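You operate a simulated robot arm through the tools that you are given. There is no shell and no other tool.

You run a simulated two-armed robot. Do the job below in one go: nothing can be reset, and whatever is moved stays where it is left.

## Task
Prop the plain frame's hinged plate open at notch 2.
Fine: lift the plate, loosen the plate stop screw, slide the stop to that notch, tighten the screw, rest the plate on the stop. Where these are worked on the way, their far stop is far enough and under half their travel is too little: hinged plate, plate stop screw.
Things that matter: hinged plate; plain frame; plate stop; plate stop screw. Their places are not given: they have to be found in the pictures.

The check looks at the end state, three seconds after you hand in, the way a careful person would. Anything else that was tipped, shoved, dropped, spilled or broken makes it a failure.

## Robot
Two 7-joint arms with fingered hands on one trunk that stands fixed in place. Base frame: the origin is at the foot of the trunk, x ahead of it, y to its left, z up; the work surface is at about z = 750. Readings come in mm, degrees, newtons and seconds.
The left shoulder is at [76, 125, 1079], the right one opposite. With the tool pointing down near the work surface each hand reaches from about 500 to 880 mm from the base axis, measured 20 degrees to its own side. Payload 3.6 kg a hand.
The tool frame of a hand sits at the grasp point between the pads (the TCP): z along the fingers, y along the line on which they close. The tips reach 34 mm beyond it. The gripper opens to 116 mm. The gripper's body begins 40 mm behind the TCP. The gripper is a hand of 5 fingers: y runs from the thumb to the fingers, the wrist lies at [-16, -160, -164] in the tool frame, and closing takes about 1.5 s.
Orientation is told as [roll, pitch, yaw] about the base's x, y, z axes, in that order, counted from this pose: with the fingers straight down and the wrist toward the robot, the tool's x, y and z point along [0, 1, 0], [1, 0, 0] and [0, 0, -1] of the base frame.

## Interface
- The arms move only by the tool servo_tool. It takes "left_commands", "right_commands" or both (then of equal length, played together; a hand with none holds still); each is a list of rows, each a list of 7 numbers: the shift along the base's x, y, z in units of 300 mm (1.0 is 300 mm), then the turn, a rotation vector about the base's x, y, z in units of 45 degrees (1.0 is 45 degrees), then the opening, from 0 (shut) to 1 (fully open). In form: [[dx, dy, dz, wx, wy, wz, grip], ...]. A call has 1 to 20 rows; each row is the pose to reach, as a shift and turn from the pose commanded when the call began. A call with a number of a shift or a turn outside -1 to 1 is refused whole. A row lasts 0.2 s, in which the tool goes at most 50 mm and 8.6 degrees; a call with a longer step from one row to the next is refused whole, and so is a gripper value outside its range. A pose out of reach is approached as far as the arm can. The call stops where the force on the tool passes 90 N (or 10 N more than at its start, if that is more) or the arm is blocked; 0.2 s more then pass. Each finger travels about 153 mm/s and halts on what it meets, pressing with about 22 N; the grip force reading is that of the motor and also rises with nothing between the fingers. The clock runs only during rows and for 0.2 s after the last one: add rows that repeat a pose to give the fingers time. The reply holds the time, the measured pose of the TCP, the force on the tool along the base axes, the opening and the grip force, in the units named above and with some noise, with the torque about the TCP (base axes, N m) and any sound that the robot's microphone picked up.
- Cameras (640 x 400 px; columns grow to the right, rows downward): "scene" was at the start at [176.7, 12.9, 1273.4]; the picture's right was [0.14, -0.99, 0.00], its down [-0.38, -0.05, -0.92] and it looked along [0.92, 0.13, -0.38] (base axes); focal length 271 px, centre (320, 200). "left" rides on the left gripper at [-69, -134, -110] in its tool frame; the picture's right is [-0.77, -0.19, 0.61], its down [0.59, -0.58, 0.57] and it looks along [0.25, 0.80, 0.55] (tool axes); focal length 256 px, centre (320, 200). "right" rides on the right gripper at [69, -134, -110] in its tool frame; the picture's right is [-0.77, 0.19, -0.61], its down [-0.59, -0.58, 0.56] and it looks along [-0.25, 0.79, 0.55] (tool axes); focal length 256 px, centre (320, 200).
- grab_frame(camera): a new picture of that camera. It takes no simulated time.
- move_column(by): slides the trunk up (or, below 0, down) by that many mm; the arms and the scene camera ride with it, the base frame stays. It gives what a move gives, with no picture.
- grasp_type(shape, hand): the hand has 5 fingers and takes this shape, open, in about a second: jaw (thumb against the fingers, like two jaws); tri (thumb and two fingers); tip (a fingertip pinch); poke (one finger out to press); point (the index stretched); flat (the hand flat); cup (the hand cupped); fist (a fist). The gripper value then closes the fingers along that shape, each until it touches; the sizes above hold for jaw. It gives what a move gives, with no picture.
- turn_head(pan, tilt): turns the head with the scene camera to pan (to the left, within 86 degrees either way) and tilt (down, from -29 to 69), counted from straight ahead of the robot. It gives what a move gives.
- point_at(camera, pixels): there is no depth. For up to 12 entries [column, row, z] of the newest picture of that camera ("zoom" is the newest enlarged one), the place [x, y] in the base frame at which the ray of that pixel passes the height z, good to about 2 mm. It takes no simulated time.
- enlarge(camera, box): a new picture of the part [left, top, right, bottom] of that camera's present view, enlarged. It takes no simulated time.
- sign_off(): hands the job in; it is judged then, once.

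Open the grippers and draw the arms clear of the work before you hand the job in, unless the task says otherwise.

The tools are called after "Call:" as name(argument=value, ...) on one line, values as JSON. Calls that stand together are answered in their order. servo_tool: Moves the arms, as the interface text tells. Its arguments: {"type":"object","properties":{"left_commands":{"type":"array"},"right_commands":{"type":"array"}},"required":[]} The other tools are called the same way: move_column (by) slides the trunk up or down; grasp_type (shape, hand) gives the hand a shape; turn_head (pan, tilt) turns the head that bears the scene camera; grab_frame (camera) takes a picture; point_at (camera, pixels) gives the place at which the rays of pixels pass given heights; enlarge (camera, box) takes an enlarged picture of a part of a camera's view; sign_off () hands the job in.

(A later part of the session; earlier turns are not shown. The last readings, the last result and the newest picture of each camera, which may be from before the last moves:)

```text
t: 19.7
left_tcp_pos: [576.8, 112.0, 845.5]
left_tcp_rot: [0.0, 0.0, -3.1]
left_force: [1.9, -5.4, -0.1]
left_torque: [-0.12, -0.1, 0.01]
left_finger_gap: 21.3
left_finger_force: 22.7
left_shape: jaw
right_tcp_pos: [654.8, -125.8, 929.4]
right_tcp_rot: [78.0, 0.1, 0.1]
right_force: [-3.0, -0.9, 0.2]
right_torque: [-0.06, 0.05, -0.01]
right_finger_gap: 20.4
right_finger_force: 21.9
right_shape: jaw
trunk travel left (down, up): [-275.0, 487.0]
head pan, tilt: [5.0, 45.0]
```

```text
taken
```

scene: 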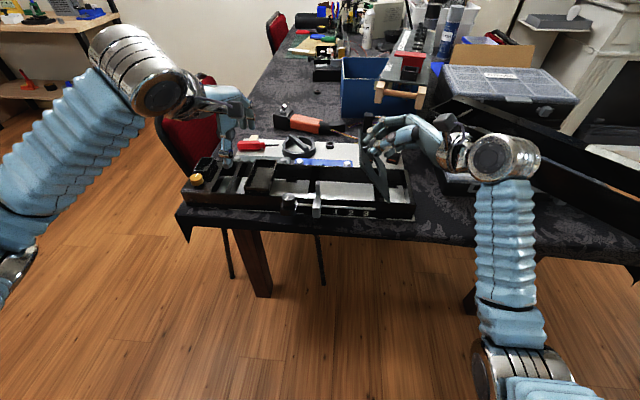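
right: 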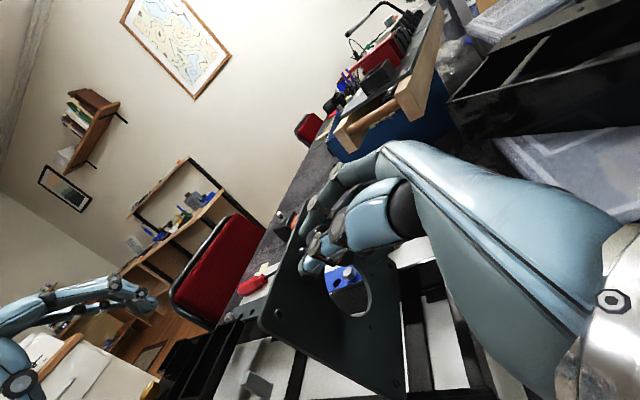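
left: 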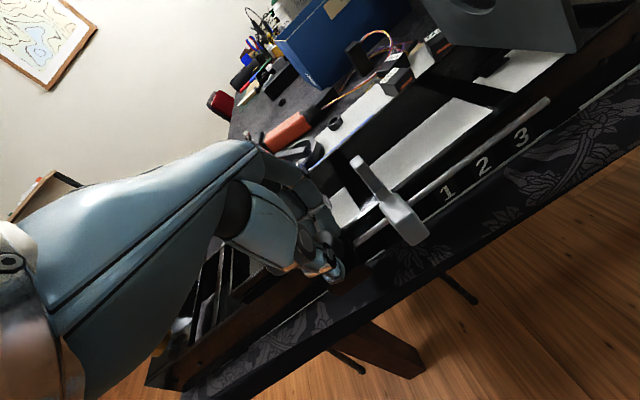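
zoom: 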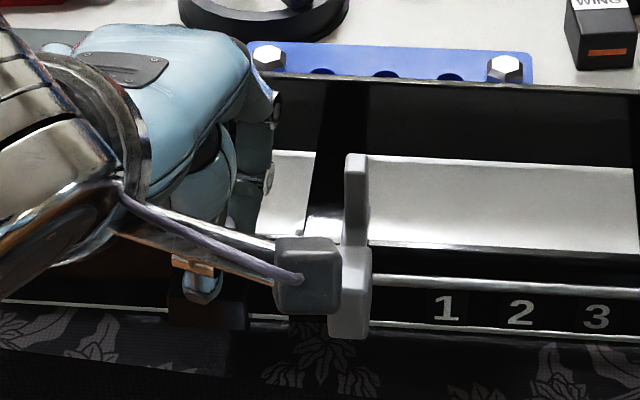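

Torque stays near zero; the picture suggests the frame nudged about 1–2 mm, so I want to check that the knob really turned. I open and lift off to see the pointer.

Call:
servo_tool(left_commands=[[0, 0, 0, 0, 0, 0, 0.3], [0, 0, 0, 0, 0, 0, 0.6], [0, 0, 0, 0, 0, 0, 0.6], [0, 0, 0.07, 0, 0, -0.1, 0.6], [0, 0, 0.15, 0, 0, -0.27, 0.6], [0, 0, 0.23, 0, 0, -0.44, 0.6], [0, 0, 0.25, 0, 0, -0.61, 0.6], [0, 0, 0.25, 0, 0, -0.78, 0.6], [0, 0, 0.25, 0, 0, -0.93, 0.6], [0, 0, 0.25, 0, 0, -0.93, 0.6]])

Call:
enlarge(camera="scene", box=[275, 170, 355, 230])

Call:
enlarge(camera="scene", box=[230, 130, 440, 240])

```text
t: 21.9
left_tcp_pos: [577.9, 111.6, 921.0]
left_tcp_rot: [0.1, 0.1, -45.1]
left_force: [-0.4, 1.0, 0.1]
left_torque: [0.0, 0.01, -0.01]
left_finger_gap: 69.5
left_finger_force: 0.1
left_shape: jaw
right_tcp_pos: [654.7, -127.6, 929.1]
right_tcp_rot: [78.0, 0.1, 0.0]
right_force: [-0.2, 0.9, 0.0]
right_torque: [-0.1, 0.04, -0.06]
right_finger_gap: 20.3
right_finger_force: 21.8
right_shape: jaw
trunk travel left (down, up): [-275.0, 487.0]
head pan, tilt: [5.0, 45.0]
```

```text
6.67 times, centred on (315, 200) of scene
```

zoom: 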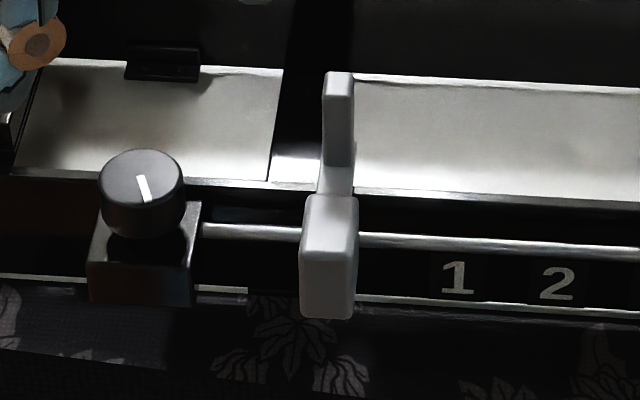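

```text
3.05 times, centred on (335, 185) of scene
```

zoom: 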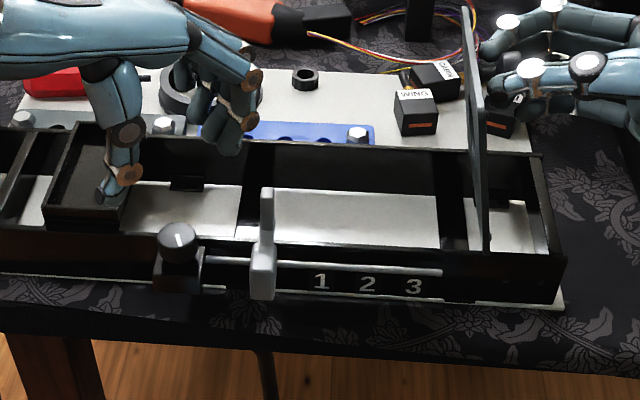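

The pointer turned ~40° CCW (now from (140,178) to (148,202)), so the knob turns freely with the hand. I regrasp at yaw −45 and turn on by 45°.

Call:
servo_tool(left_commands=[[0, 0.001, -0.1, 0, 0, 0, 0.6], [0, 0.001, -0.19, 0, 0, 0, 0.6], [0, 0.001, -0.25, 0, 0, 0, 0.6], [0, 0.001, -0.25, 0, 0, 0, 0.3], [0, 0.001, -0.25, 0, 0, 0, 0], [0, 0.001, -0.25, 0, 0, 0, 0], [0, 0.001, -0.25, 0, 0, 0, 0], [0, 0.001, -0.25, 0, 0, 0, 0], [0, 0.001, -0.25, 0, 0, 0, 0], [0, 0.001, -0.25, 0, 0, 0.14, 0], [0, 0.001, -0.25, 0, 0, 0.28, 0], [0, 0.001, -0.25, 0, 0, 0.42, 0], [0, 0.001, -0.25, 0, 0, 0.56, 0], [0, 0.001, -0.25, 0, 0, 0.7, 0], [0, 0.001, -0.25, 0, 0, 0.84, 0], [0, 0.001, -0.25, 0, 0, 1.0, 0], [0, 0.001, -0.25, 0, 0, 1.0, 0]])

```text
t: 25.5
left_tcp_pos: [578.1, 112.1, 844.8]
left_tcp_rot: [0.0, 0.0, 0.1]
left_force: [2.6, -7.0, 0.0]
left_torque: [-0.17, -0.09, -0.01]
left_finger_gap: 21.4
left_finger_force: 22.3
left_shape: jaw
right_tcp_pos: [653.6, -127.0, 929.3]
right_tcp_rot: [78.0, 0.1, 0.0]
right_force: [-2.4, 1.8, -0.6]
right_torque: [-0.08, 0.07, 0.04]
right_finger_gap: 20.3
right_finger_force: 22.5
right_shape: jaw
trunk travel left (down, up): [-275.0, 487.0]
head pan, tilt: [5.0, 45.0]
```

Lateral force is −7 N in y, so the grip is slightly off-axis; I shift the hand 3 mm to −y while turning on another ~43°.

Call:
servo_tool(left_commands=[[0.002, -0.006, 0, 0, 0, 0, 0], [0.003, -0.01, 0, 0, 0, 0.14, 0], [0.003, -0.01, 0, 0, 0, 0.28, 0]])

```text
t: 26.3
left_tcp_pos: [577.5, 110.6, 845.7]
left_tcp_rot: [0.0, 0.1, 12.8]
left_force: [1.6, 3.6, -0.2]
left_torque: [0.07, -0.08, 0.0]
left_finger_gap: 21.8
left_finger_force: 22.1
left_shape: jaw
right_tcp_pos: [653.7, -127.3, 928.2]
right_tcp_rot: [77.9, 0.2, 0.0]
right_force: [0.1, 0.5, 1.1]
right_torque: [-0.11, 0.09, 0.0]
right_finger_gap: 20.3
right_finger_force: 21.3
right_shape: jaw
trunk travel left (down, up): [-275.0, 487.0]
head pan, tilt: [5.0, 45.0]
```

Lateral force is small now. I continue turning to about yaw +45.

Call:
servo_tool(left_commands=[[0, 0.002, 0, 0, 0, 0.14, 0], [0, 0.002, 0, 0, 0, 0.28, 0], [0, 0.002, 0, 0, 0, 0.42, 0], [0, 0.002, 0, 0, 0, 0.56, 0], [0, 0.002, 0, 0, 0, 0.7, 0], [0, 0.002, 0, 0, 0, 0.7, 0]])

Call:
grab_frame(camera="scene")

```text
t: 27.7
left_tcp_pos: [579.4, 108.4, 846.2]
left_tcp_rot: [0.1, 0.1, 44.2]
left_force: [5.0, -0.1, 0.0]
left_torque: [0.05, -0.21, -0.04]
left_finger_gap: 21.7
left_finger_force: 22.1
left_shape: jaw
right_tcp_pos: [654.0, -127.5, 928.7]
right_tcp_rot: [78.1, 0.1, 0.0]
right_force: [-1.5, 1.0, 0.5]
right_torque: [-0.04, 0.02, 0.04]
right_finger_gap: 20.2
right_finger_force: 21.9
right_shape: jaw
trunk travel left (down, up): [-275.0, 487.0]
head pan, tilt: [5.0, 45.0]
```

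```text
taken
```

scene: 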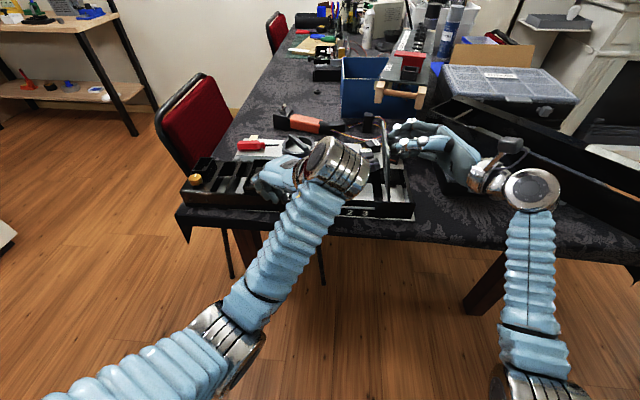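

About 132° turned so far without reaching a stop. I release, lift and swing back for another stroke.

Call:
servo_tool(left_commands=[[0, 0, 0, 0, 0, 0, 0.3], [0, 0, 0, 0, 0, 0, 0.6], [0, 0, 0, 0, 0, 0, 0.6], [0, 0, 0.08, 0, 0, 0, 0.6], [0, 0, 0.16, 0, 0, -0.15, 0.6], [0, 0, 0.24, 0, 0, -0.32, 0.6], [0, 0, 0.25, 0, 0, -0.49, 0.6], [0, 0, 0.25, 0, 0, -0.66, 0.6], [0, 0, 0.25, 0, 0, -0.83, 0.6], [0, 0, 0.25, 0, 0, -1.0, 0.6]])

Call:
servo_tool(left_commands=[[0, 0, 0, 0, 0, -0.17, 0.6], [0, 0, 0, 0, 0, -0.34, 0.6], [0, 0, 0, 0, 0, -0.51, 0.6], [0, 0, 0, 0, 0, -0.68, 0.6], [0, 0, 0, 0, 0, -0.85, 0.6], [0, 0, 0, 0, 0, -1.0, 0.6], [0, 0, 0, 0, 0, -1.0, 0.6]])

Call:
enlarge(camera="scene", box=[275, 170, 355, 230])

```text
t: 29.9
left_tcp_pos: [578.5, 109.6, 920.8]
left_tcp_rot: [0.0, 0.1, -1.0]
left_force: [-0.3, 0.5, 0.1]
left_torque: [-0.02, -0.01, -0.02]
left_finger_gap: 69.1
left_finger_force: 0.1
left_shape: jaw
right_tcp_pos: [654.2, -126.6, 929.7]
right_tcp_rot: [78.1, 0.1, 0.0]
right_force: [0.4, 1.0, 0.3]
right_torque: [-0.07, 0.03, -0.04]
right_finger_gap: 20.0
right_finger_force: 22.0
right_shape: jaw
trunk travel left (down, up): [-275.0, 487.0]
head pan, tilt: [5.0, 45.0]
```

```text
t: 31.5
left_tcp_pos: [579.7, 109.6, 920.7]
left_tcp_rot: [-0.1, 0.1, -46.0]
left_force: [-0.3, -0.7, -0.1]
left_torque: [0.01, -0.04, -0.04]
left_finger_gap: 69.2
left_finger_force: 0.1
left_shape: jaw
right_tcp_pos: [653.4, -127.4, 929.7]
right_tcp_rot: [78.0, 0.2, 0.0]
right_force: [0.4, 0.8, -0.4]
right_torque: [-0.03, 0.02, 0.0]
right_finger_gap: 20.1
right_finger_force: 21.9
right_shape: jaw
trunk travel left (down, up): [-275.0, 487.0]
head pan, tilt: [5.0, 45.0]
```

```text
6.67 times, centred on (315, 200) of scene
```

zoom: 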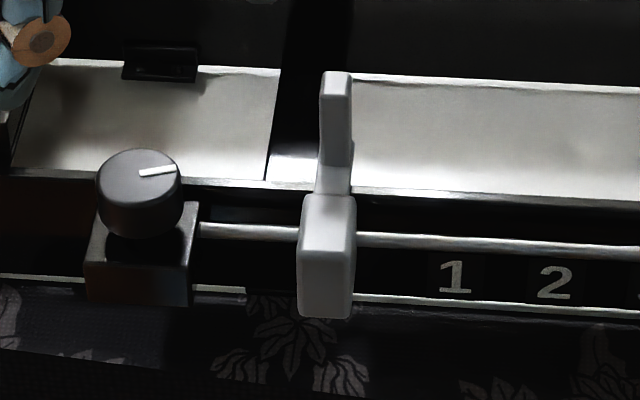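

I measure the pointer's direction, (140,173) to (177,168), and the knob centre on its top plane.

Call:
point_at(camera="zoom", pixels=[[140, 173, 828], [177, 168, 828], [139, 179, 828], [98, 188, 825], [183, 188, 825], [455, 278, 774], [555, 283, 774], [328, 290, 795], [335, 72, 846]])

```text
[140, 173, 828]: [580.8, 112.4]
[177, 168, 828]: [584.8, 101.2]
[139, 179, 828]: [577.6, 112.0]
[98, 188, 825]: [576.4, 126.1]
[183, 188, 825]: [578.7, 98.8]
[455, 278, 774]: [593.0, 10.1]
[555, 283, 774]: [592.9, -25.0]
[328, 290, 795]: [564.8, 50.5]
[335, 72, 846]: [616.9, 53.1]
```

Total CCW turn so far is about 128° and the frame has moved only ~1.5 mm. I regrasp and turn a third stroke, with the hand slightly recentred.

Call:
servo_tool(left_commands=[[-0.006, 0.004, -0.1, 0, 0, 0, 0.6], [-0.006, 0.004, -0.19, 0, 0, 0, 0.6], [-0.006, 0.004, -0.25, 0, 0, 0, 0.6], [-0.006, 0.004, -0.25, 0, 0, 0, 0.3], [-0.006, 0.004, -0.25, 0, 0, 0, 0], [-0.006, 0.004, -0.25, 0, 0, 0, 0], [-0.006, 0.004, -0.25, 0, 0, 0, 0], [-0.006, 0.004, -0.25, 0, 0, 0, 0], [-0.006, 0.004, -0.25, 0, 0, 0, 0], [-0.005, 0.003, -0.25, 0, 0, 0.14, 0], [-0.004, 0.002, -0.25, 0, 0, 0.28, 0], [-0.003, 0.002, -0.25, 0, 0, 0.42, 0], [-0.003, 0.001, -0.25, 0, 0, 0.56, 0]])

```text
t: 34.3
left_tcp_pos: [577.5, 110.8, 846.1]
left_tcp_rot: [-0.2, 0.1, -20.6]
left_force: [-4.1, 1.7, -0.7]
left_torque: [0.01, -0.14, 0.02]
left_finger_gap: 21.4
left_finger_force: 22.4
left_shape: jaw
right_tcp_pos: [654.0, -127.3, 930.2]
right_tcp_rot: [78.0, 0.0, -0.1]
right_force: [3.0, 0.4, 0.8]
right_torque: [-0.04, 0.0, -0.02]
right_finger_gap: 20.0
right_finger_force: 21.9
right_shape: jaw
trunk travel left (down, up): [-275.0, 487.0]
head pan, tilt: [5.0, 45.0]
```

Forces stay low; I turn on.

Call:
servo_tool(left_commands=[[-0.003, 0, 0, 0, 0, 0.14, 0], [-0.003, -0.002, 0, 0, 0, 0.28, 0], [-0.003, -0.003, 0, 0, 0, 0.42, 0], [-0.003, -0.004, 0, 0, 0, 0.56, 0], [-0.003, -0.005, 0, 0, 0, 0.7, 0], [-0.003, -0.005, 0, 0, 0, 0.7, 0]])

Call:
servo_tool(left_commands=[[0, 0, 0, 0, 0, 0.14, 0], [0, -0.001, 0, 0, 0, 0.28, 0], [0, -0.001, 0, 0, 0, 0.42, 0], [0, -0.002, 0, 0, 0, 0.56, 0], [0, -0.002, 0, 0, 0, 0.75, 0], [0, -0.002, 0, 0, 0, 0.75, 0]])

```text
t: 35.7
left_tcp_pos: [576.6, 108.1, 845.4]
left_tcp_rot: [-0.1, 0.0, 10.9]
left_force: [10.1, -2.1, -0.2]
left_torque: [0.01, -0.42, -0.06]
left_finger_gap: 22.9
left_finger_force: 21.4
left_shape: jaw
right_tcp_pos: [654.7, -127.3, 928.9]
right_tcp_rot: [78.0, 0.1, 0.1]
right_force: [-3.4, 0.8, -0.3]
right_torque: [0.01, 0.02, 0.05]
right_finger_gap: 20.0
right_finger_force: 22.0
right_shape: jaw
trunk travel left (down, up): [-275.0, 487.0]
head pan, tilt: [5.0, 45.0]
```

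```text
t: 37.1
left_tcp_pos: [577.7, 106.1, 846.4]
left_tcp_rot: [0.1, 0.0, 44.5]
left_force: [10.3, -7.6, 1.0]
left_torque: [-0.11, -0.41, -0.37]
left_finger_gap: 23.0
left_finger_force: 22.1
left_shape: jaw
right_tcp_pos: [653.9, -127.6, 929.4]
right_tcp_rot: [78.0, 0.1, 0.0]
right_force: [-4.0, 0.6, 1.0]
right_torque: [0.05, 0.02, 0.13]
right_finger_gap: 19.6
right_finger_force: 22.0
right_shape: jaw
trunk travel left (down, up): [-275.0, 487.0]
head pan, tilt: [5.0, 45.0]
```

Torque about z is now −0.37 N·m, suggesting the far stop. I release, lift and swing back to see the pointer.

Call:
servo_tool(left_commands=[[0, 0, 0, 0, 0, 0, 0.3], [0, 0, 0, 0, 0, 0, 0.6], [0, 0, 0, 0, 0, 0, 0.6], [0, 0, 0.08, 0, 0, 0, 0.6], [0, 0, 0.16, 0, 0, -0.15, 0.6], [0, 0, 0.24, 0, 0, -0.32, 0.6], [0, 0, 0.25, 0, 0, -0.49, 0.6], [0, 0, 0.25, 0, 0, -0.66, 0.6], [0, 0, 0.25, 0, 0, -0.83, 0.6], [0, 0, 0.25, 0, 0, -1.0, 0.6]])

Call:
servo_tool(left_commands=[[0, 0, 0, 0, 0, -0.17, 0.6], [0, 0, 0, 0, 0, -0.34, 0.6], [0, 0, 0, 0, 0, -0.51, 0.6], [0, 0, 0, 0, 0, -0.68, 0.6], [0, 0, 0, 0, 0, -0.85, 0.6], [0, 0, 0, 0, 0, -1.0, 0.6], [0, 0, 0, 0, 0, -1.0, 0.6]])

Call:
enlarge(camera="scene", box=[275, 170, 355, 230])

```text
t: 39.3
left_tcp_pos: [576.2, 108.5, 921.4]
left_tcp_rot: [0.0, 0.0, -0.6]
left_force: [0.3, -0.1, 0.2]
left_torque: [-0.01, -0.01, 0.0]
left_finger_gap: 69.2
left_finger_force: 0.1
left_shape: jaw
right_tcp_pos: [653.2, -126.6, 929.1]
right_tcp_rot: [78.0, 0.0, 0.0]
right_force: [0.7, 1.2, 0.3]
right_torque: [-0.02, 0.03, 0.03]
right_finger_gap: 19.5
right_finger_force: 22.5
right_shape: jaw
trunk travel left (down, up): [-275.0, 487.0]
head pan, tilt: [5.0, 45.0]
```

```text
t: 40.9
left_tcp_pos: [576.3, 108.0, 922.0]
left_tcp_rot: [0.0, 0.1, -45.6]
left_force: [0.0, -0.5, -0.5]
left_torque: [0.0, -0.01, 0.0]
left_finger_gap: 69.0
left_finger_force: 0.1
left_shape: jaw
right_tcp_pos: [653.8, -126.5, 928.9]
right_tcp_rot: [78.0, 0.0, 0.0]
right_force: [-0.4, 0.5, -0.5]
right_torque: [-0.01, 0.01, 0.03]
right_finger_gap: 19.8
right_finger_force: 22.6
right_shape: jaw
trunk travel left (down, up): [-275.0, 487.0]
head pan, tilt: [5.0, 45.0]
```

```text
6.67 times, centred on (315, 200) of scene
```

zoom: 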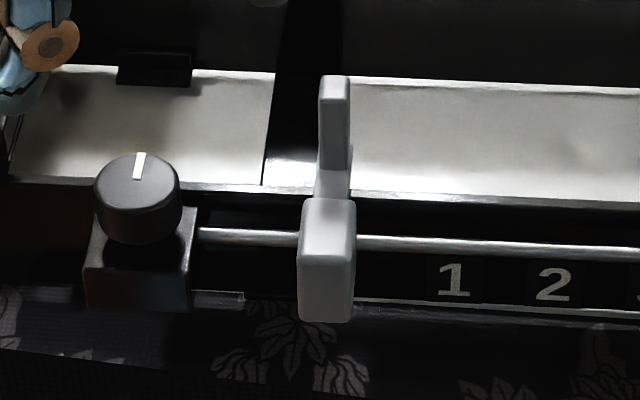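

The pointer now points straight ahead (+x): about 200° turned and the stop reached, so the screw is loose. Next I locate the stop's upright precisely with the left camera.

Call:
enlarge(camera="left", box=[320, 160, 450, 300])

Call:
point_at(camera="scene", pixels=[[320, 200, 750]])

```text
2.86 times, centred on (385, 230) of left
```

zoom: 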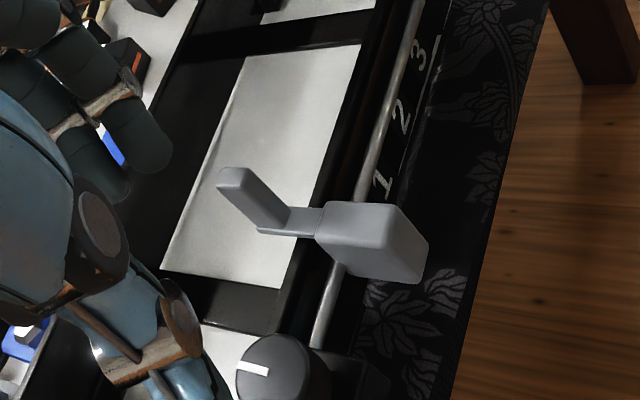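

```text
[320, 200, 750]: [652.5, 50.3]
```

I query the upright's top (234,177), its foot (265,230), block top corners (325,205),(395,205), and digits in this left view.

Call:
point_at(camera="zoom", pixels=[[234, 177, 840], [234, 177, 850], [265, 232, 812], [325, 205, 810], [395, 206, 810], [345, 260, 800], [425, 245, 810], [384, 182, 774], [403, 118, 774], [420, 52, 774]])

Call:
enlarge(camera="scene", box=[295, 160, 385, 228])

```text
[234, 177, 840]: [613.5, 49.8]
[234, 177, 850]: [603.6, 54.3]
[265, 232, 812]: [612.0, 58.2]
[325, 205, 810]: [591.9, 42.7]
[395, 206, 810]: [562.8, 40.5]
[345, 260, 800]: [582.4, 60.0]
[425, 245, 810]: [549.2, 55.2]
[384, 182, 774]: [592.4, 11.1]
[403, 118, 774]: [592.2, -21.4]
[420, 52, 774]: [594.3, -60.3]
```

```text
5.88 times, centred on (340, 194) of scene
```

zoom: 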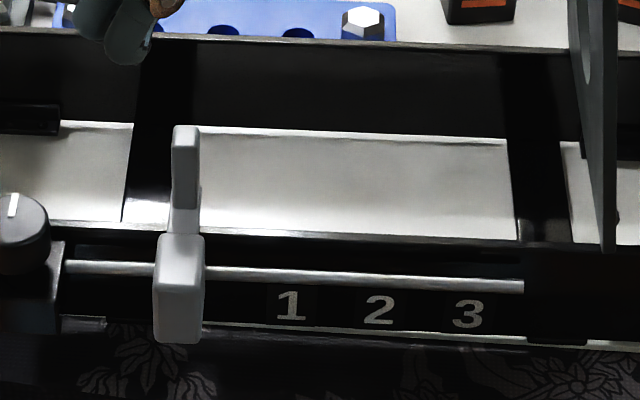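

Same from the scene zoom: post top (186,132), block front sides (155,310),(203,310), digits 1 (291,305), 2 (380,309), 3 (468,313), rod end (524,286), rail line.

Call:
point_at(camera="zoom", pixels=[[186, 132, 840], [186, 132, 850], [173, 160, 840], [198, 160, 840], [155, 310, 795], [204, 310, 795], [291, 305, 774], [380, 309, 774], [468, 313, 774], [524, 286, 799]])

```text
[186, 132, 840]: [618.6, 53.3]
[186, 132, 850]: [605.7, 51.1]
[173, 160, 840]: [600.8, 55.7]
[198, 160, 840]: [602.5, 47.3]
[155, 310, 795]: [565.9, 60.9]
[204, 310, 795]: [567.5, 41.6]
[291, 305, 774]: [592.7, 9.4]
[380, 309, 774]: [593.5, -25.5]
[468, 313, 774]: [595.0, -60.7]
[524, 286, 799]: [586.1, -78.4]
```

Post centre ≈(609,52), top ≈847; block centre y≈51, digit 2 at y≈−25: shift about −77 mm. I bring the left hand, yaw 0, over the post and lower it to TCP z≈855.

Call:
servo_tool(left_commands=[[0.02, -0.03, 0, 0, 0, 0.17, 0.5], [0.04, -0.06, 0, 0, 0, 0.34, 0.5], [0.06, -0.09, 0, 0, 0, 0.51, 0.5], [0.08, -0.12, 0, 0, 0, 0.68, 0.5], [0.1, -0.15, 0, 0, 0, 0.85, 0.5], [0.11, -0.187, 0, 0, 0, 1.0, 0.5], [0.11, -0.187, -0.08, 0, 0, 1.0, 0.5], [0.11, -0.187, -0.16, 0, 0, 1.0, 0.5], [0.11, -0.187, -0.22, 0, 0, 1.0, 0.5], [0.11, -0.187, -0.22, 0, 0, 1.0, 0.5]])

Call:
grab_frame(camera="left")

Call:
enlarge(camera="scene", box=[275, 130, 395, 230])

Call:
grab_frame(camera="right")

```text
t: 43.1
left_tcp_pos: [610.1, 51.7, 853.8]
left_tcp_rot: [0.0, 0.1, -0.5]
left_force: [-0.1, -0.3, -0.4]
left_torque: [0.0, 0.0, -0.01]
left_finger_gap: 58.4
left_finger_force: 0.1
left_shape: jaw
right_tcp_pos: [654.3, -126.9, 930.1]
right_tcp_rot: [78.0, 0.0, 0.0]
right_force: [-1.6, 1.5, -0.2]
right_torque: [0.0, 0.01, 0.04]
right_finger_gap: 19.8
right_finger_force: 21.8
right_shape: jaw
trunk travel left (down, up): [-275.0, 487.0]
head pan, tilt: [5.0, 45.0]
```

```text
taken
```

left: 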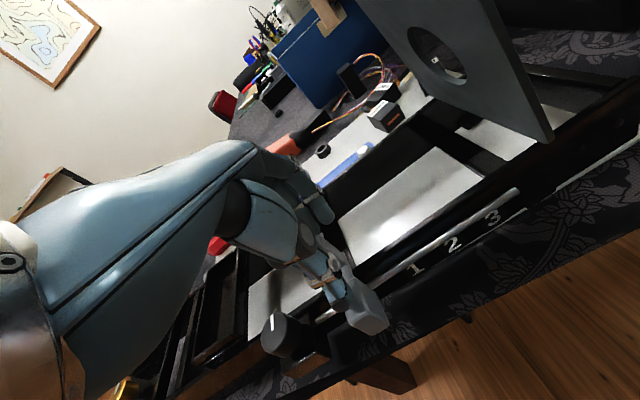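

```text
4.00 times, centred on (335, 180) of scene
```

zoom: 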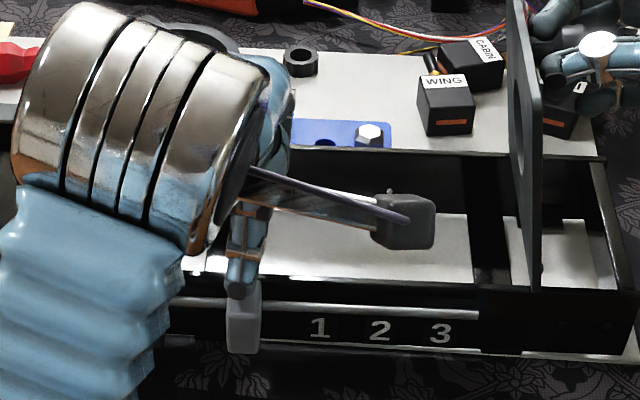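

```text
taken
```

right: 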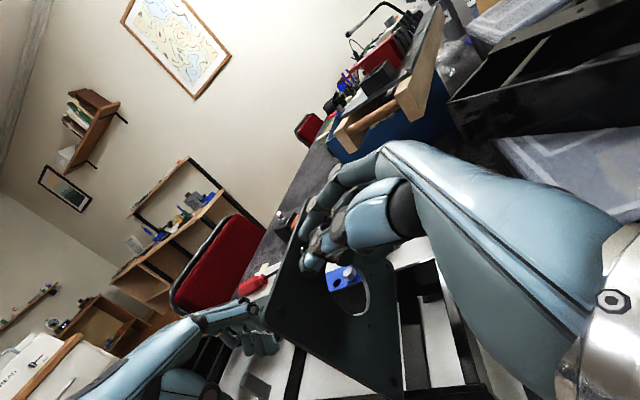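

The thumb stands above the stop block in line with it, the post between thumb and index. I close the left gripper on the post.

Call:
servo_tool(left_commands=[[0, 0, 0, 0, 0, 0, 0.3], [0, 0, 0, 0, 0, 0, 0.1], [0, 0, 0, 0, 0, 0, 0], [0, 0, 0, 0, 0, 0, 0], [0, 0, 0, 0, 0, 0, 0], [0, 0, 0, 0, 0, 0, 0], [0, 0, 0, 0, 0, 0, 0]])

Call:
enlarge(camera="left", box=[220, 160, 560, 370])

```text
t: 44.7
left_tcp_pos: [610.4, 52.2, 854.8]
left_tcp_rot: [0.0, 0.1, -0.5]
left_force: [-7.9, -1.3, -0.3]
left_torque: [-0.08, 0.16, 0.03]
left_finger_gap: 6.3
left_finger_force: 22.3
left_shape: jaw
right_tcp_pos: [653.8, -127.6, 929.2]
right_tcp_rot: [78.0, 0.0, 0.0]
right_force: [2.9, 1.1, -1.3]
right_torque: [-0.02, -0.01, 0.0]
right_finger_gap: 19.8
right_finger_force: 22.3
right_shape: jaw
trunk travel left (down, up): [-275.0, 487.0]
head pan, tilt: [5.0, 45.0]
```

```text
1.88 times, centred on (390, 265) of left
```

zoom: 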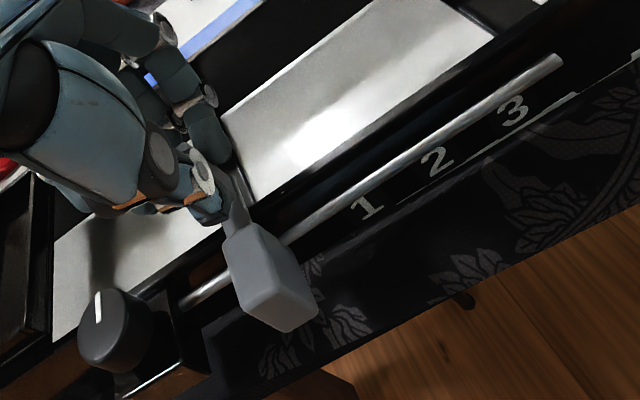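

The post is gripped. I slide the stop 20 mm to −y first and check forces.

Call:
servo_tool(left_commands=[[-0.002, -0.015, 0, 0, 0, 0, 0], [-0.002, -0.03, 0, 0, 0, 0, 0], [-0.002, -0.05, 0, 0, 0, 0, 0], [-0.002, -0.067, 0, 0, 0, 0, 0], [-0.002, -0.067, 0, 0, 0, 0, 0]])

Call:
enlarge(camera="left", box=[220, 160, 560, 370])

Call:
enlarge(camera="scene", box=[275, 130, 425, 230])

```text
t: 45.9
left_tcp_pos: [609.5, 30.9, 855.8]
left_tcp_rot: [0.0, 0.0, -0.5]
left_force: [0.3, 1.5, 0.4]
left_torque: [0.0, -0.04, 0.03]
left_finger_gap: 6.6
left_finger_force: 22.1
left_shape: jaw
right_tcp_pos: [654.3, -127.0, 929.9]
right_tcp_rot: [77.9, 0.1, 0.0]
right_force: [-1.0, 0.4, 0.5]
right_torque: [-0.02, 0.02, 0.04]
right_finger_gap: 19.8
right_finger_force: 22.3
right_shape: jaw
trunk travel left (down, up): [-275.0, 487.0]
head pan, tilt: [5.0, 45.0]
```

```text
1.88 times, centred on (390, 265) of left
```

zoom: 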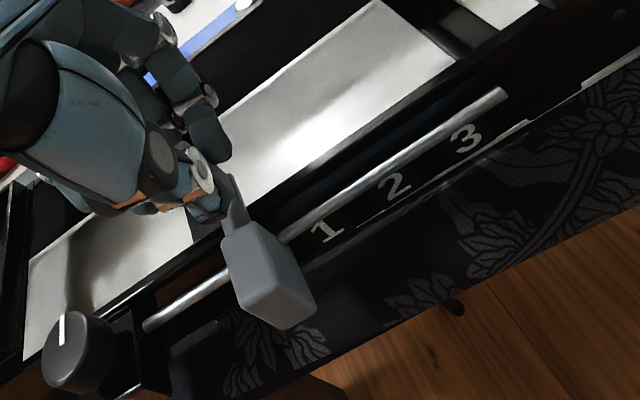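

```text
4.00 times, centred on (350, 180) of scene
```

zoom: 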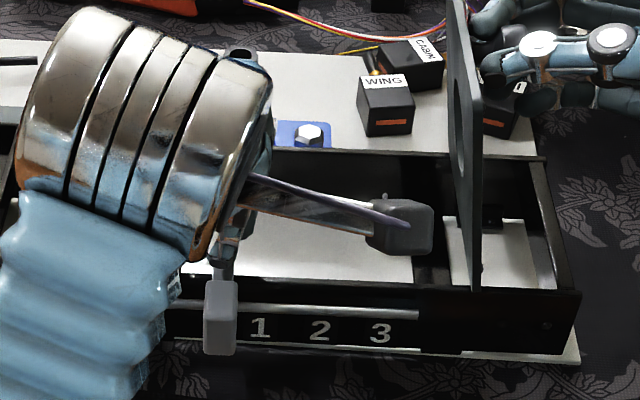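

It slides freely (force <2 N). I slide another 50 mm.

Call:
servo_tool(left_commands=[[0, -0.02, 0, 0, 0, 0, 0], [0, -0.045, 0, 0, 0, 0, 0], [0, -0.07, 0, 0, 0, 0, 0], [0, -0.095, 0, 0, 0, 0, 0], [0, -0.12, 0, 0, 0, 0, 0], [0, -0.145, 0, 0, 0, 0, 0], [0, -0.167, 0, 0, 0, 0, 0], [0, -0.167, 0, 0, 0, 0, 0]])

Call:
enlarge(camera="left", box=[220, 160, 560, 370])

Call:
enlarge(camera="scene", box=[275, 130, 425, 230])

```text
t: 47.7
left_tcp_pos: [609.2, -19.4, 855.4]
left_tcp_rot: [0.0, 0.2, -0.5]
left_force: [5.7, 0.8, 0.1]
left_torque: [-0.05, -0.19, 0.0]
left_finger_gap: 7.0
left_finger_force: 22.0
left_shape: jaw
right_tcp_pos: [653.1, -126.0, 929.2]
right_tcp_rot: [78.0, 0.0, 0.0]
right_force: [-4.6, 0.7, -0.8]
right_torque: [0.04, 0.02, 0.11]
right_finger_gap: 19.6
right_finger_force: 22.1
right_shape: jaw
trunk travel left (down, up): [-275.0, 487.0]
head pan, tilt: [5.0, 45.0]
```

```text
1.88 times, centred on (390, 265) of left
```

zoom: 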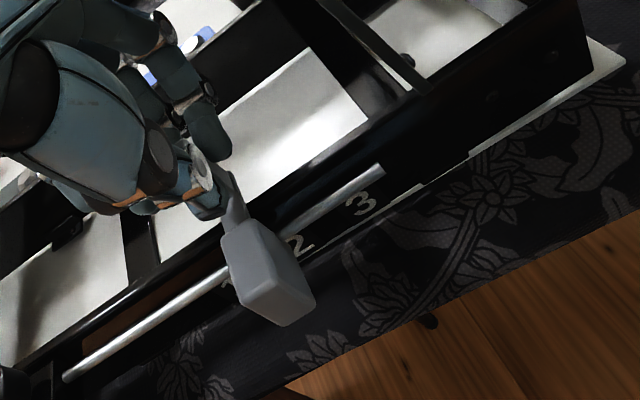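

```text
4.00 times, centred on (350, 180) of scene
```

zoom: 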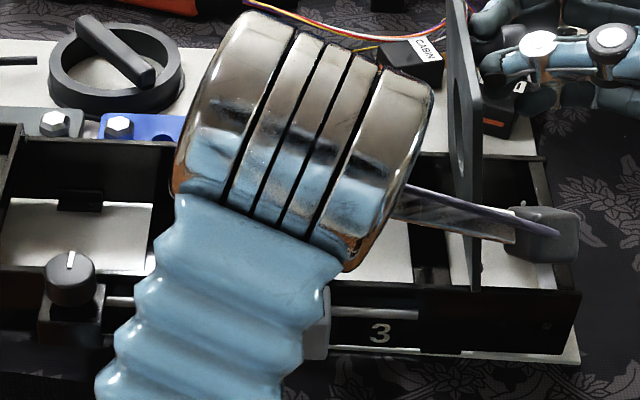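

I need a precise alignment reading; enlarge the left view around the block and digit 2.

Call:
enlarge(camera="left", box=[320, 240, 430, 340])

```text
4.00 times, centred on (375, 290) of left
```

zoom: 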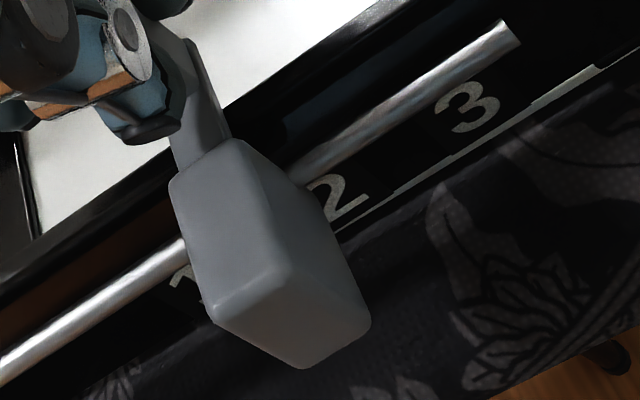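

Query: block top corners (172,182),(235,140),(278,268),(210,315) at z=810, digit 2 (338,196) and 3 (468,105) at z=774.

Call:
point_at(camera="zoom", pixels=[[172, 182, 810], [235, 140, 810], [278, 268, 810], [210, 315, 810], [370, 318, 780], [303, 367, 780], [338, 196, 774], [468, 105, 774], [338, 196, 780], [185, 285, 774]])

```text
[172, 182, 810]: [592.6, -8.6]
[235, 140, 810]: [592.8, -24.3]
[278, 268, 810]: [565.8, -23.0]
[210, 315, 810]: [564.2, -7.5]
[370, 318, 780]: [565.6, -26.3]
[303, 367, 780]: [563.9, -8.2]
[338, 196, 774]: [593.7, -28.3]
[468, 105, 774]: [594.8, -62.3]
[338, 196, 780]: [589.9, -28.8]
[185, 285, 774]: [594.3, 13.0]
```

The left view suggests ~12 mm remaining, the scene-based estimate ~6 mm; I move 6 mm more, then release and check unobstructed with the scene camera.

Call:
servo_tool(left_commands=[[0.002, -0.01, 0, 0, 0, 0, 0], [0.002, -0.02, 0, 0, 0, 0, 0], [0.002, -0.02, 0, 0, 0, 0, 0], [0.002, -0.02, 0, 0, 0, 0, 0.2], [0.002, -0.02, 0, 0, 0, 0, 0.4], [0.002, -0.02, 0, 0, 0, 0, 0.45], [0.002, -0.02, 0, 0, 0, 0, 0.45], [0.002, -0.02, 0.08, 0, 0, 0, 0.45], [0.002, 0.0, 0.16, 0, 0, -0.1, 0.45], [0.002, 0.08, 0.22, 0, 0, -0.25, 0.45], [0.002, 0.2, 0.25, 0, 0, -0.4, 0.45], [0.0, 0.33, 0.25, 0, 0, -0.55, 0.45], [0.0, 0.46, 0.25, 0, 0, -0.7, 0.45], [0.0, 0.58, 0.25, 0, 0, -0.85, 0.45], [0.0, 0.58, 0.25, 0, 0, -1.0, 0.45]])

Call:
enlarge(camera="scene", box=[275, 130, 425, 230])

Call:
enlarge(camera="scene", box=[310, 170, 390, 230])

```text
t: 50.9
left_tcp_pos: [608.8, 156.5, 931.1]
left_tcp_rot: [0.0, -0.1, -45.5]
left_force: [0.0, 0.2, 0.0]
left_torque: [0.04, -0.01, 0.01]
left_finger_gap: 51.8
left_finger_force: 0.1
left_shape: jaw
right_tcp_pos: [653.1, -126.5, 930.4]
right_tcp_rot: [78.0, 0.0, 0.1]
right_force: [-0.7, 1.2, 0.2]
right_torque: [0.03, 0.03, 0.07]
right_finger_gap: 19.6
right_finger_force: 22.1
right_shape: jaw
trunk travel left (down, up): [-275.0, 487.0]
head pan, tilt: [5.0, 45.0]
```

```text
4.00 times, centred on (350, 180) of scene
```

zoom: 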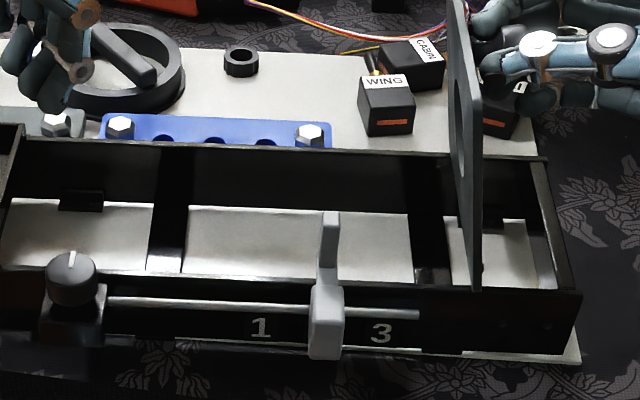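

```text
6.67 times, centred on (350, 200) of scene
```

zoom: 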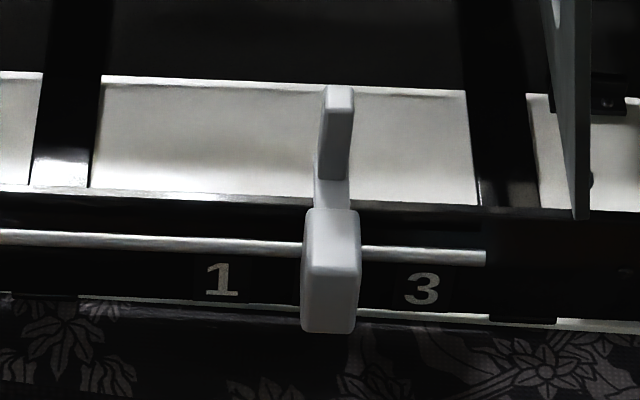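

Block centre (≈330) covers digit 2, between digits 1 (221) and 3 (421); accounting for perspective the stop is within about 1 mm of notch 2. Now I re-measure the knob for tightening.

Call:
enlarge(camera="scene", box=[265, 170, 345, 230])

```text
6.67 times, centred on (305, 200) of scene
```

zoom: 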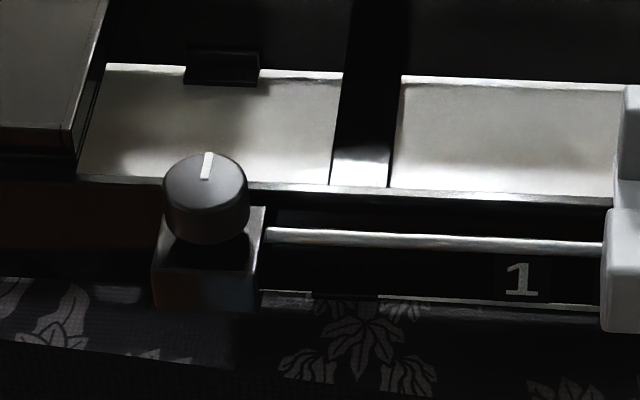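

Query knob top centre (205,182), sides (163,192),(249,192) and pointer ends (205,178),(208,152).

Call:
point_at(camera="zoom", pixels=[[205, 183, 828], [163, 193, 825], [249, 193, 825], [205, 178, 828], [208, 152, 828], [604, 300, 795]])

```text
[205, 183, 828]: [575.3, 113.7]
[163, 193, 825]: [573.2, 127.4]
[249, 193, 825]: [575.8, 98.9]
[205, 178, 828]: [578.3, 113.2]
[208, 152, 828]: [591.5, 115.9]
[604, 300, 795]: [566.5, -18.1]
```

Knob centre is now ≈(575,113), pointer at ~12° (about 210° from its tight position). I bring the left hand above it, turning to yaw +45 in two moves.

Call:
servo_tool(left_commands=[[-0.03, -0.04, 0, 0, 0, 0.17, 0.6], [-0.06, -0.08, 0, 0, 0, 0.34, 0.6], [-0.09, -0.12, 0, 0, 0, 0.51, 0.6], [-0.11, -0.147, 0, 0, 0, 0.68, 0.6], [-0.11, -0.147, 0, 0, 0, 0.85, 0.6], [-0.11, -0.147, 0, 0, 0, 1.0, 0.6]])

Call:
servo_tool(left_commands=[[0, 0, 0, 0, 0, 0.17, 0.6], [0, 0, 0, 0, 0, 0.34, 0.6], [0, 0, 0, 0, 0, 0.51, 0.6], [0, 0, 0, 0, 0, 0.68, 0.6], [0, 0, 0, 0, 0, 0.85, 0.6], [0, 0, 0, 0, 0, 1.0, 0.6], [0, 0, -0.1, 0, 0, 1.0, 0.6], [0, 0, -0.18, 0, 0, 1.0, 0.6], [0, 0, -0.22, 0, 0, 1.0, 0.6], [0, 0, -0.22, 0, 0, 1.0, 0.6]])

Call:
grab_frame(camera="left")

Call:
grab_frame(camera="scene")

```text
t: 52.3
left_tcp_pos: [576.3, 111.9, 929.8]
left_tcp_rot: [0.0, 0.0, -0.3]
left_force: [0.5, -0.1, 0.2]
left_torque: [-0.02, -0.03, -0.02]
left_finger_gap: 69.2
left_finger_force: 0.0
left_shape: jaw
right_tcp_pos: [653.2, -126.7, 930.2]
right_tcp_rot: [78.0, 0.0, 0.0]
right_force: [-0.4, 0.3, -0.2]
right_torque: [0.03, 0.02, 0.03]
right_finger_gap: 19.2
right_finger_force: 21.5
right_shape: jaw
trunk travel left (down, up): [-275.0, 487.0]
head pan, tilt: [5.0, 45.0]
```

```text
t: 54.5
left_tcp_pos: [575.8, 111.3, 864.1]
left_tcp_rot: [0.0, 0.1, 44.6]
left_force: [-0.7, -0.3, -0.2]
left_torque: [0.03, -0.01, 0.0]
left_finger_gap: 69.3
left_finger_force: 0.1
left_shape: jaw
right_tcp_pos: [654.2, -126.8, 930.2]
right_tcp_rot: [78.0, 0.0, -0.1]
right_force: [-1.3, 0.6, -0.3]
right_torque: [0.01, 0.01, 0.03]
right_finger_gap: 19.4
right_finger_force: 21.8
right_shape: jaw
trunk travel left (down, up): [-275.0, 487.0]
head pan, tilt: [5.0, 45.0]
```

```text
taken
```

left: 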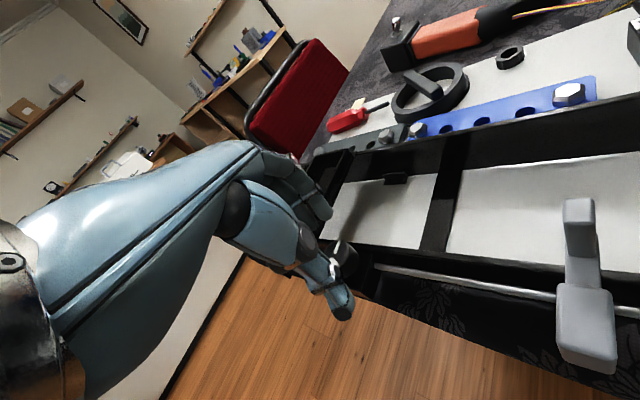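

```text
taken
```

scene: 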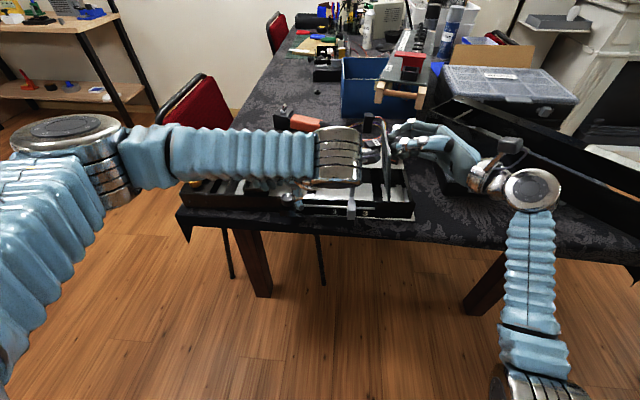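

The elbow swung outward but nothing touches (force ≈0). Knob at (345,258) in the left view sits between thumb and fingers; I lower to z≈845, close and turn clockwise the first 45°.

Call:
servo_tool(left_commands=[[0, 0.003, -0.03, 0, 0, 0, 0.6], [0, 0.003, -0.063, 0, 0, 0, 0.6], [0, 0.003, -0.063, 0, 0, 0, 0.3], [0, 0.003, -0.063, 0, 0, 0, 0], [0, 0.003, -0.063, 0, 0, 0, 0], [0, 0.003, -0.063, 0, 0, 0, 0], [0, 0.003, -0.063, 0, 0, 0, 0], [0, 0.003, -0.063, 0, 0, 0, 0]])

Call:
enlarge(camera="left", box=[240, 140, 640, 390])

```text
t: 56.3
left_tcp_pos: [575.6, 112.8, 844.8]
left_tcp_rot: [0.1, 0.1, 44.5]
left_force: [-2.1, -2.8, -0.4]
left_torque: [0.0, 0.0, 0.03]
left_finger_gap: 21.3
left_finger_force: 22.6
left_shape: jaw
right_tcp_pos: [653.3, -127.0, 930.1]
right_tcp_rot: [78.1, -0.1, 0.0]
right_force: [-2.0, -0.2, -0.1]
right_torque: [0.04, -0.01, 0.04]
right_finger_gap: 19.5
right_finger_force: 22.4
right_shape: jaw
trunk travel left (down, up): [-275.0, 487.0]
head pan, tilt: [5.0, 45.0]
```

```text
1.60 times, centred on (440, 265) of left
```

zoom: 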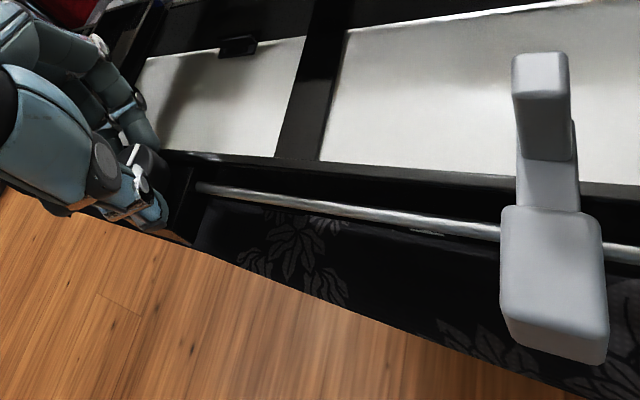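

The knob is held with small forces. I turn clockwise about 43°.

Call:
servo_tool(left_commands=[[0, 0, 0, 0, 0, -0.14, 0], [0, 0, 0, 0, 0, -0.28, 0], [0, 0, 0, 0, 0, -0.42, 0], [0, 0, 0, 0, 0, -0.56, 0], [0, 0, 0, 0, 0, -0.7, 0], [0, 0, 0, 0, 0, -0.84, 0], [0, 0, 0, 0, 0, -0.98, 0], [0, 0, 0, 0, 0, -0.98, 0]])

Call:
grab_frame(camera="scene")

```text
t: 58.1
left_tcp_pos: [575.7, 113.2, 846.2]
left_tcp_rot: [0.0, 0.2, 0.5]
left_force: [-3.4, 1.8, -0.4]
left_torque: [0.06, 0.08, 0.02]
left_finger_gap: 21.2
left_finger_force: 22.5
left_shape: jaw
right_tcp_pos: [654.2, -126.1, 930.3]
right_tcp_rot: [78.0, 0.1, 0.0]
right_force: [-0.2, -0.6, 0.4]
right_torque: [0.03, -0.03, 0.02]
right_finger_gap: 19.5
right_finger_force: 22.1
right_shape: jaw
trunk travel left (down, up): [-275.0, 487.0]
head pan, tilt: [5.0, 45.0]
```

```text
taken
```

scene: 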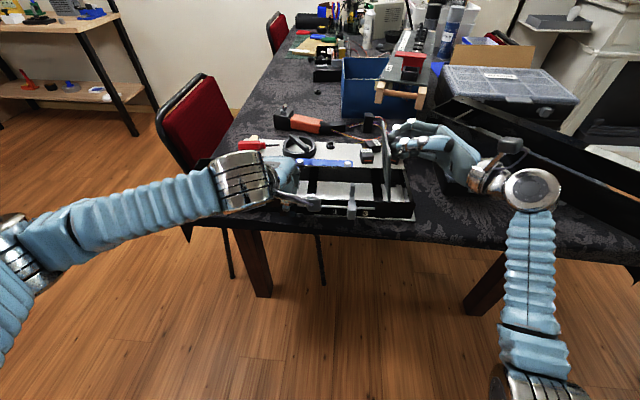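

Forces remain small. I turn another 45° clockwise to yaw −45.

Call:
servo_tool(left_commands=[[0, 0, 0, 0, 0, -0.14, 0], [0, 0, 0, 0, 0, -0.28, 0], [0, 0, 0, 0, 0, -0.42, 0], [0, 0, 0, 0, 0, -0.56, 0], [0, 0, 0, 0, 0, -0.7, 0], [0, 0, 0, 0, 0, -0.84, 0], [0, 0, 0, 0, 0, -1.0, 0], [0, 0, 0, 0, 0, -1.0, 0]])

Call:
enlarge(camera="scene", box=[265, 150, 385, 230])

```text
t: 59.9
left_tcp_pos: [577.0, 113.4, 846.2]
left_tcp_rot: [0.0, 0.0, -44.6]
left_force: [-1.3, 6.5, 0.3]
left_torque: [0.11, -0.01, -0.01]
left_finger_gap: 21.2
left_finger_force: 21.8
left_shape: jaw
right_tcp_pos: [654.5, -125.7, 929.4]
right_tcp_rot: [77.9, 0.0, 0.0]
right_force: [1.5, 1.1, 0.6]
right_torque: [0.0, -0.04, 0.02]
right_finger_gap: 19.7
right_finger_force: 22.1
right_shape: jaw
trunk travel left (down, up): [-275.0, 487.0]
head pan, tilt: [5.0, 45.0]
```

```text
5.00 times, centred on (325, 190) of scene
```

zoom: 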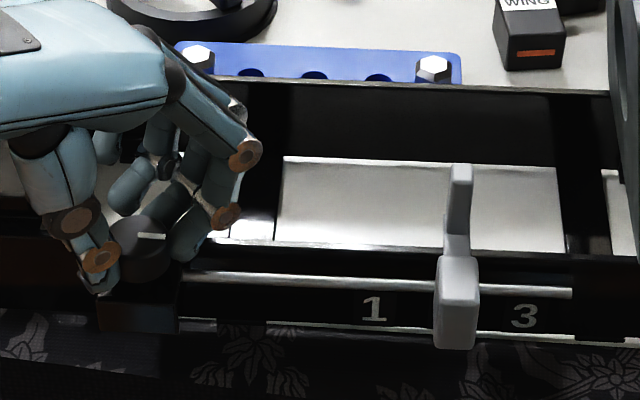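

Pointer now aims right (≈−80°), so the knob follows. I continue this stroke by another 30° to yaw −75.

Call:
servo_tool(left_commands=[[0, -0.002, 0, 0, 0, -0.14, 0], [0, -0.003, 0, 0, 0, -0.28, 0], [0, -0.003, 0, 0, 0, -0.42, 0], [0, -0.003, 0, 0, 0, -0.56, 0], [0, -0.003, 0, 0, 0, -0.68, 0], [0, -0.003, 0, 0, 0, -0.68, 0]])

Call:
grab_frame(camera="scene")

```text
t: 61.3
left_tcp_pos: [575.7, 111.8, 847.0]
left_tcp_rot: [0.0, 0.0, -75.3]
left_force: [3.5, 6.3, 2.0]
left_torque: [0.15, -0.08, 0.0]
left_finger_gap: 21.0
left_finger_force: 22.3
left_shape: jaw
right_tcp_pos: [654.9, -127.0, 930.1]
right_tcp_rot: [77.9, -0.1, 0.1]
right_force: [0.6, -0.9, 0.3]
right_torque: [0.05, -0.01, 0.03]
right_finger_gap: 19.5
right_finger_force: 22.2
right_shape: jaw
trunk travel left (down, up): [-275.0, 487.0]
head pan, tilt: [5.0, 45.0]
```

```text
taken
```

scene: 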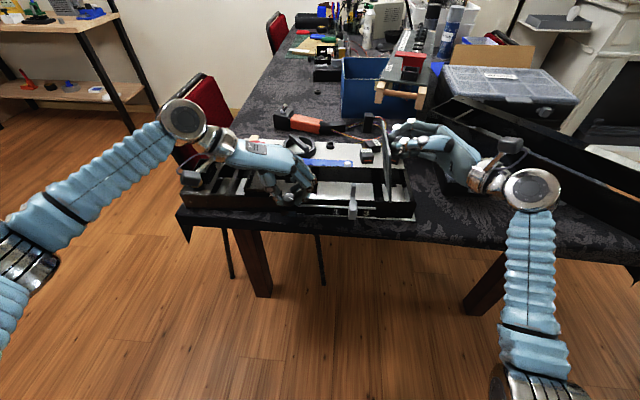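

About 120° tightened; ~90° remain. I release, lift, and swing back towards yaw +35 for the last stroke.

Call:
servo_tool(left_commands=[[0, 0, 0, 0, 0, 0, 0.3], [0, 0, 0, 0, 0, 0, 0.6], [0, 0, 0, 0, 0, 0, 0.6], [0, 0, 0.08, 0, 0, 0, 0.6], [0, 0, 0.16, 0, 0, 0.15, 0.6], [0, 0, 0.24, 0, 0, 0.32, 0.6], [0, 0, 0.25, 0, 0, 0.49, 0.6], [0, 0, 0.25, 0, 0, 0.66, 0.6], [0, 0, 0.25, 0, 0, 0.83, 0.6], [0, 0, 0.25, 0, 0, 1.0, 0.6]])

Call:
enlarge(camera="scene", box=[265, 170, 345, 230])

```text
t: 63.5
left_tcp_pos: [575.1, 111.3, 920.2]
left_tcp_rot: [0.0, 0.0, -30.0]
left_force: [0.7, -0.9, 0.3]
left_torque: [-0.02, 0.01, 0.0]
left_finger_gap: 69.2
left_finger_force: 0.1
left_shape: jaw
right_tcp_pos: [653.8, -126.4, 930.0]
right_tcp_rot: [78.1, 0.0, 0.0]
right_force: [1.8, -0.3, 1.5]
right_torque: [0.04, -0.05, 0.0]
right_finger_gap: 19.6
right_finger_force: 22.3
right_shape: jaw
trunk travel left (down, up): [-275.0, 487.0]
head pan, tilt: [5.0, 45.0]
```

```text
6.67 times, centred on (305, 200) of scene
```

zoom: 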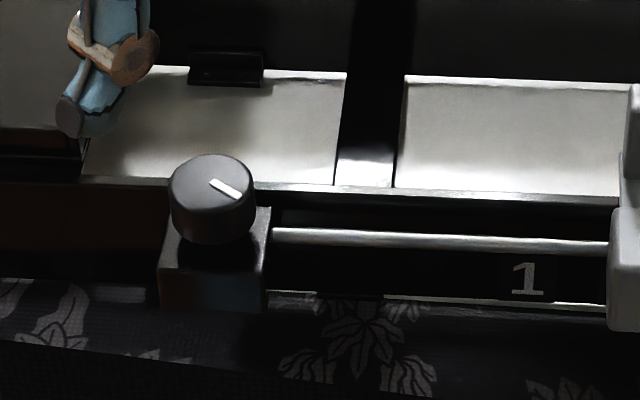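

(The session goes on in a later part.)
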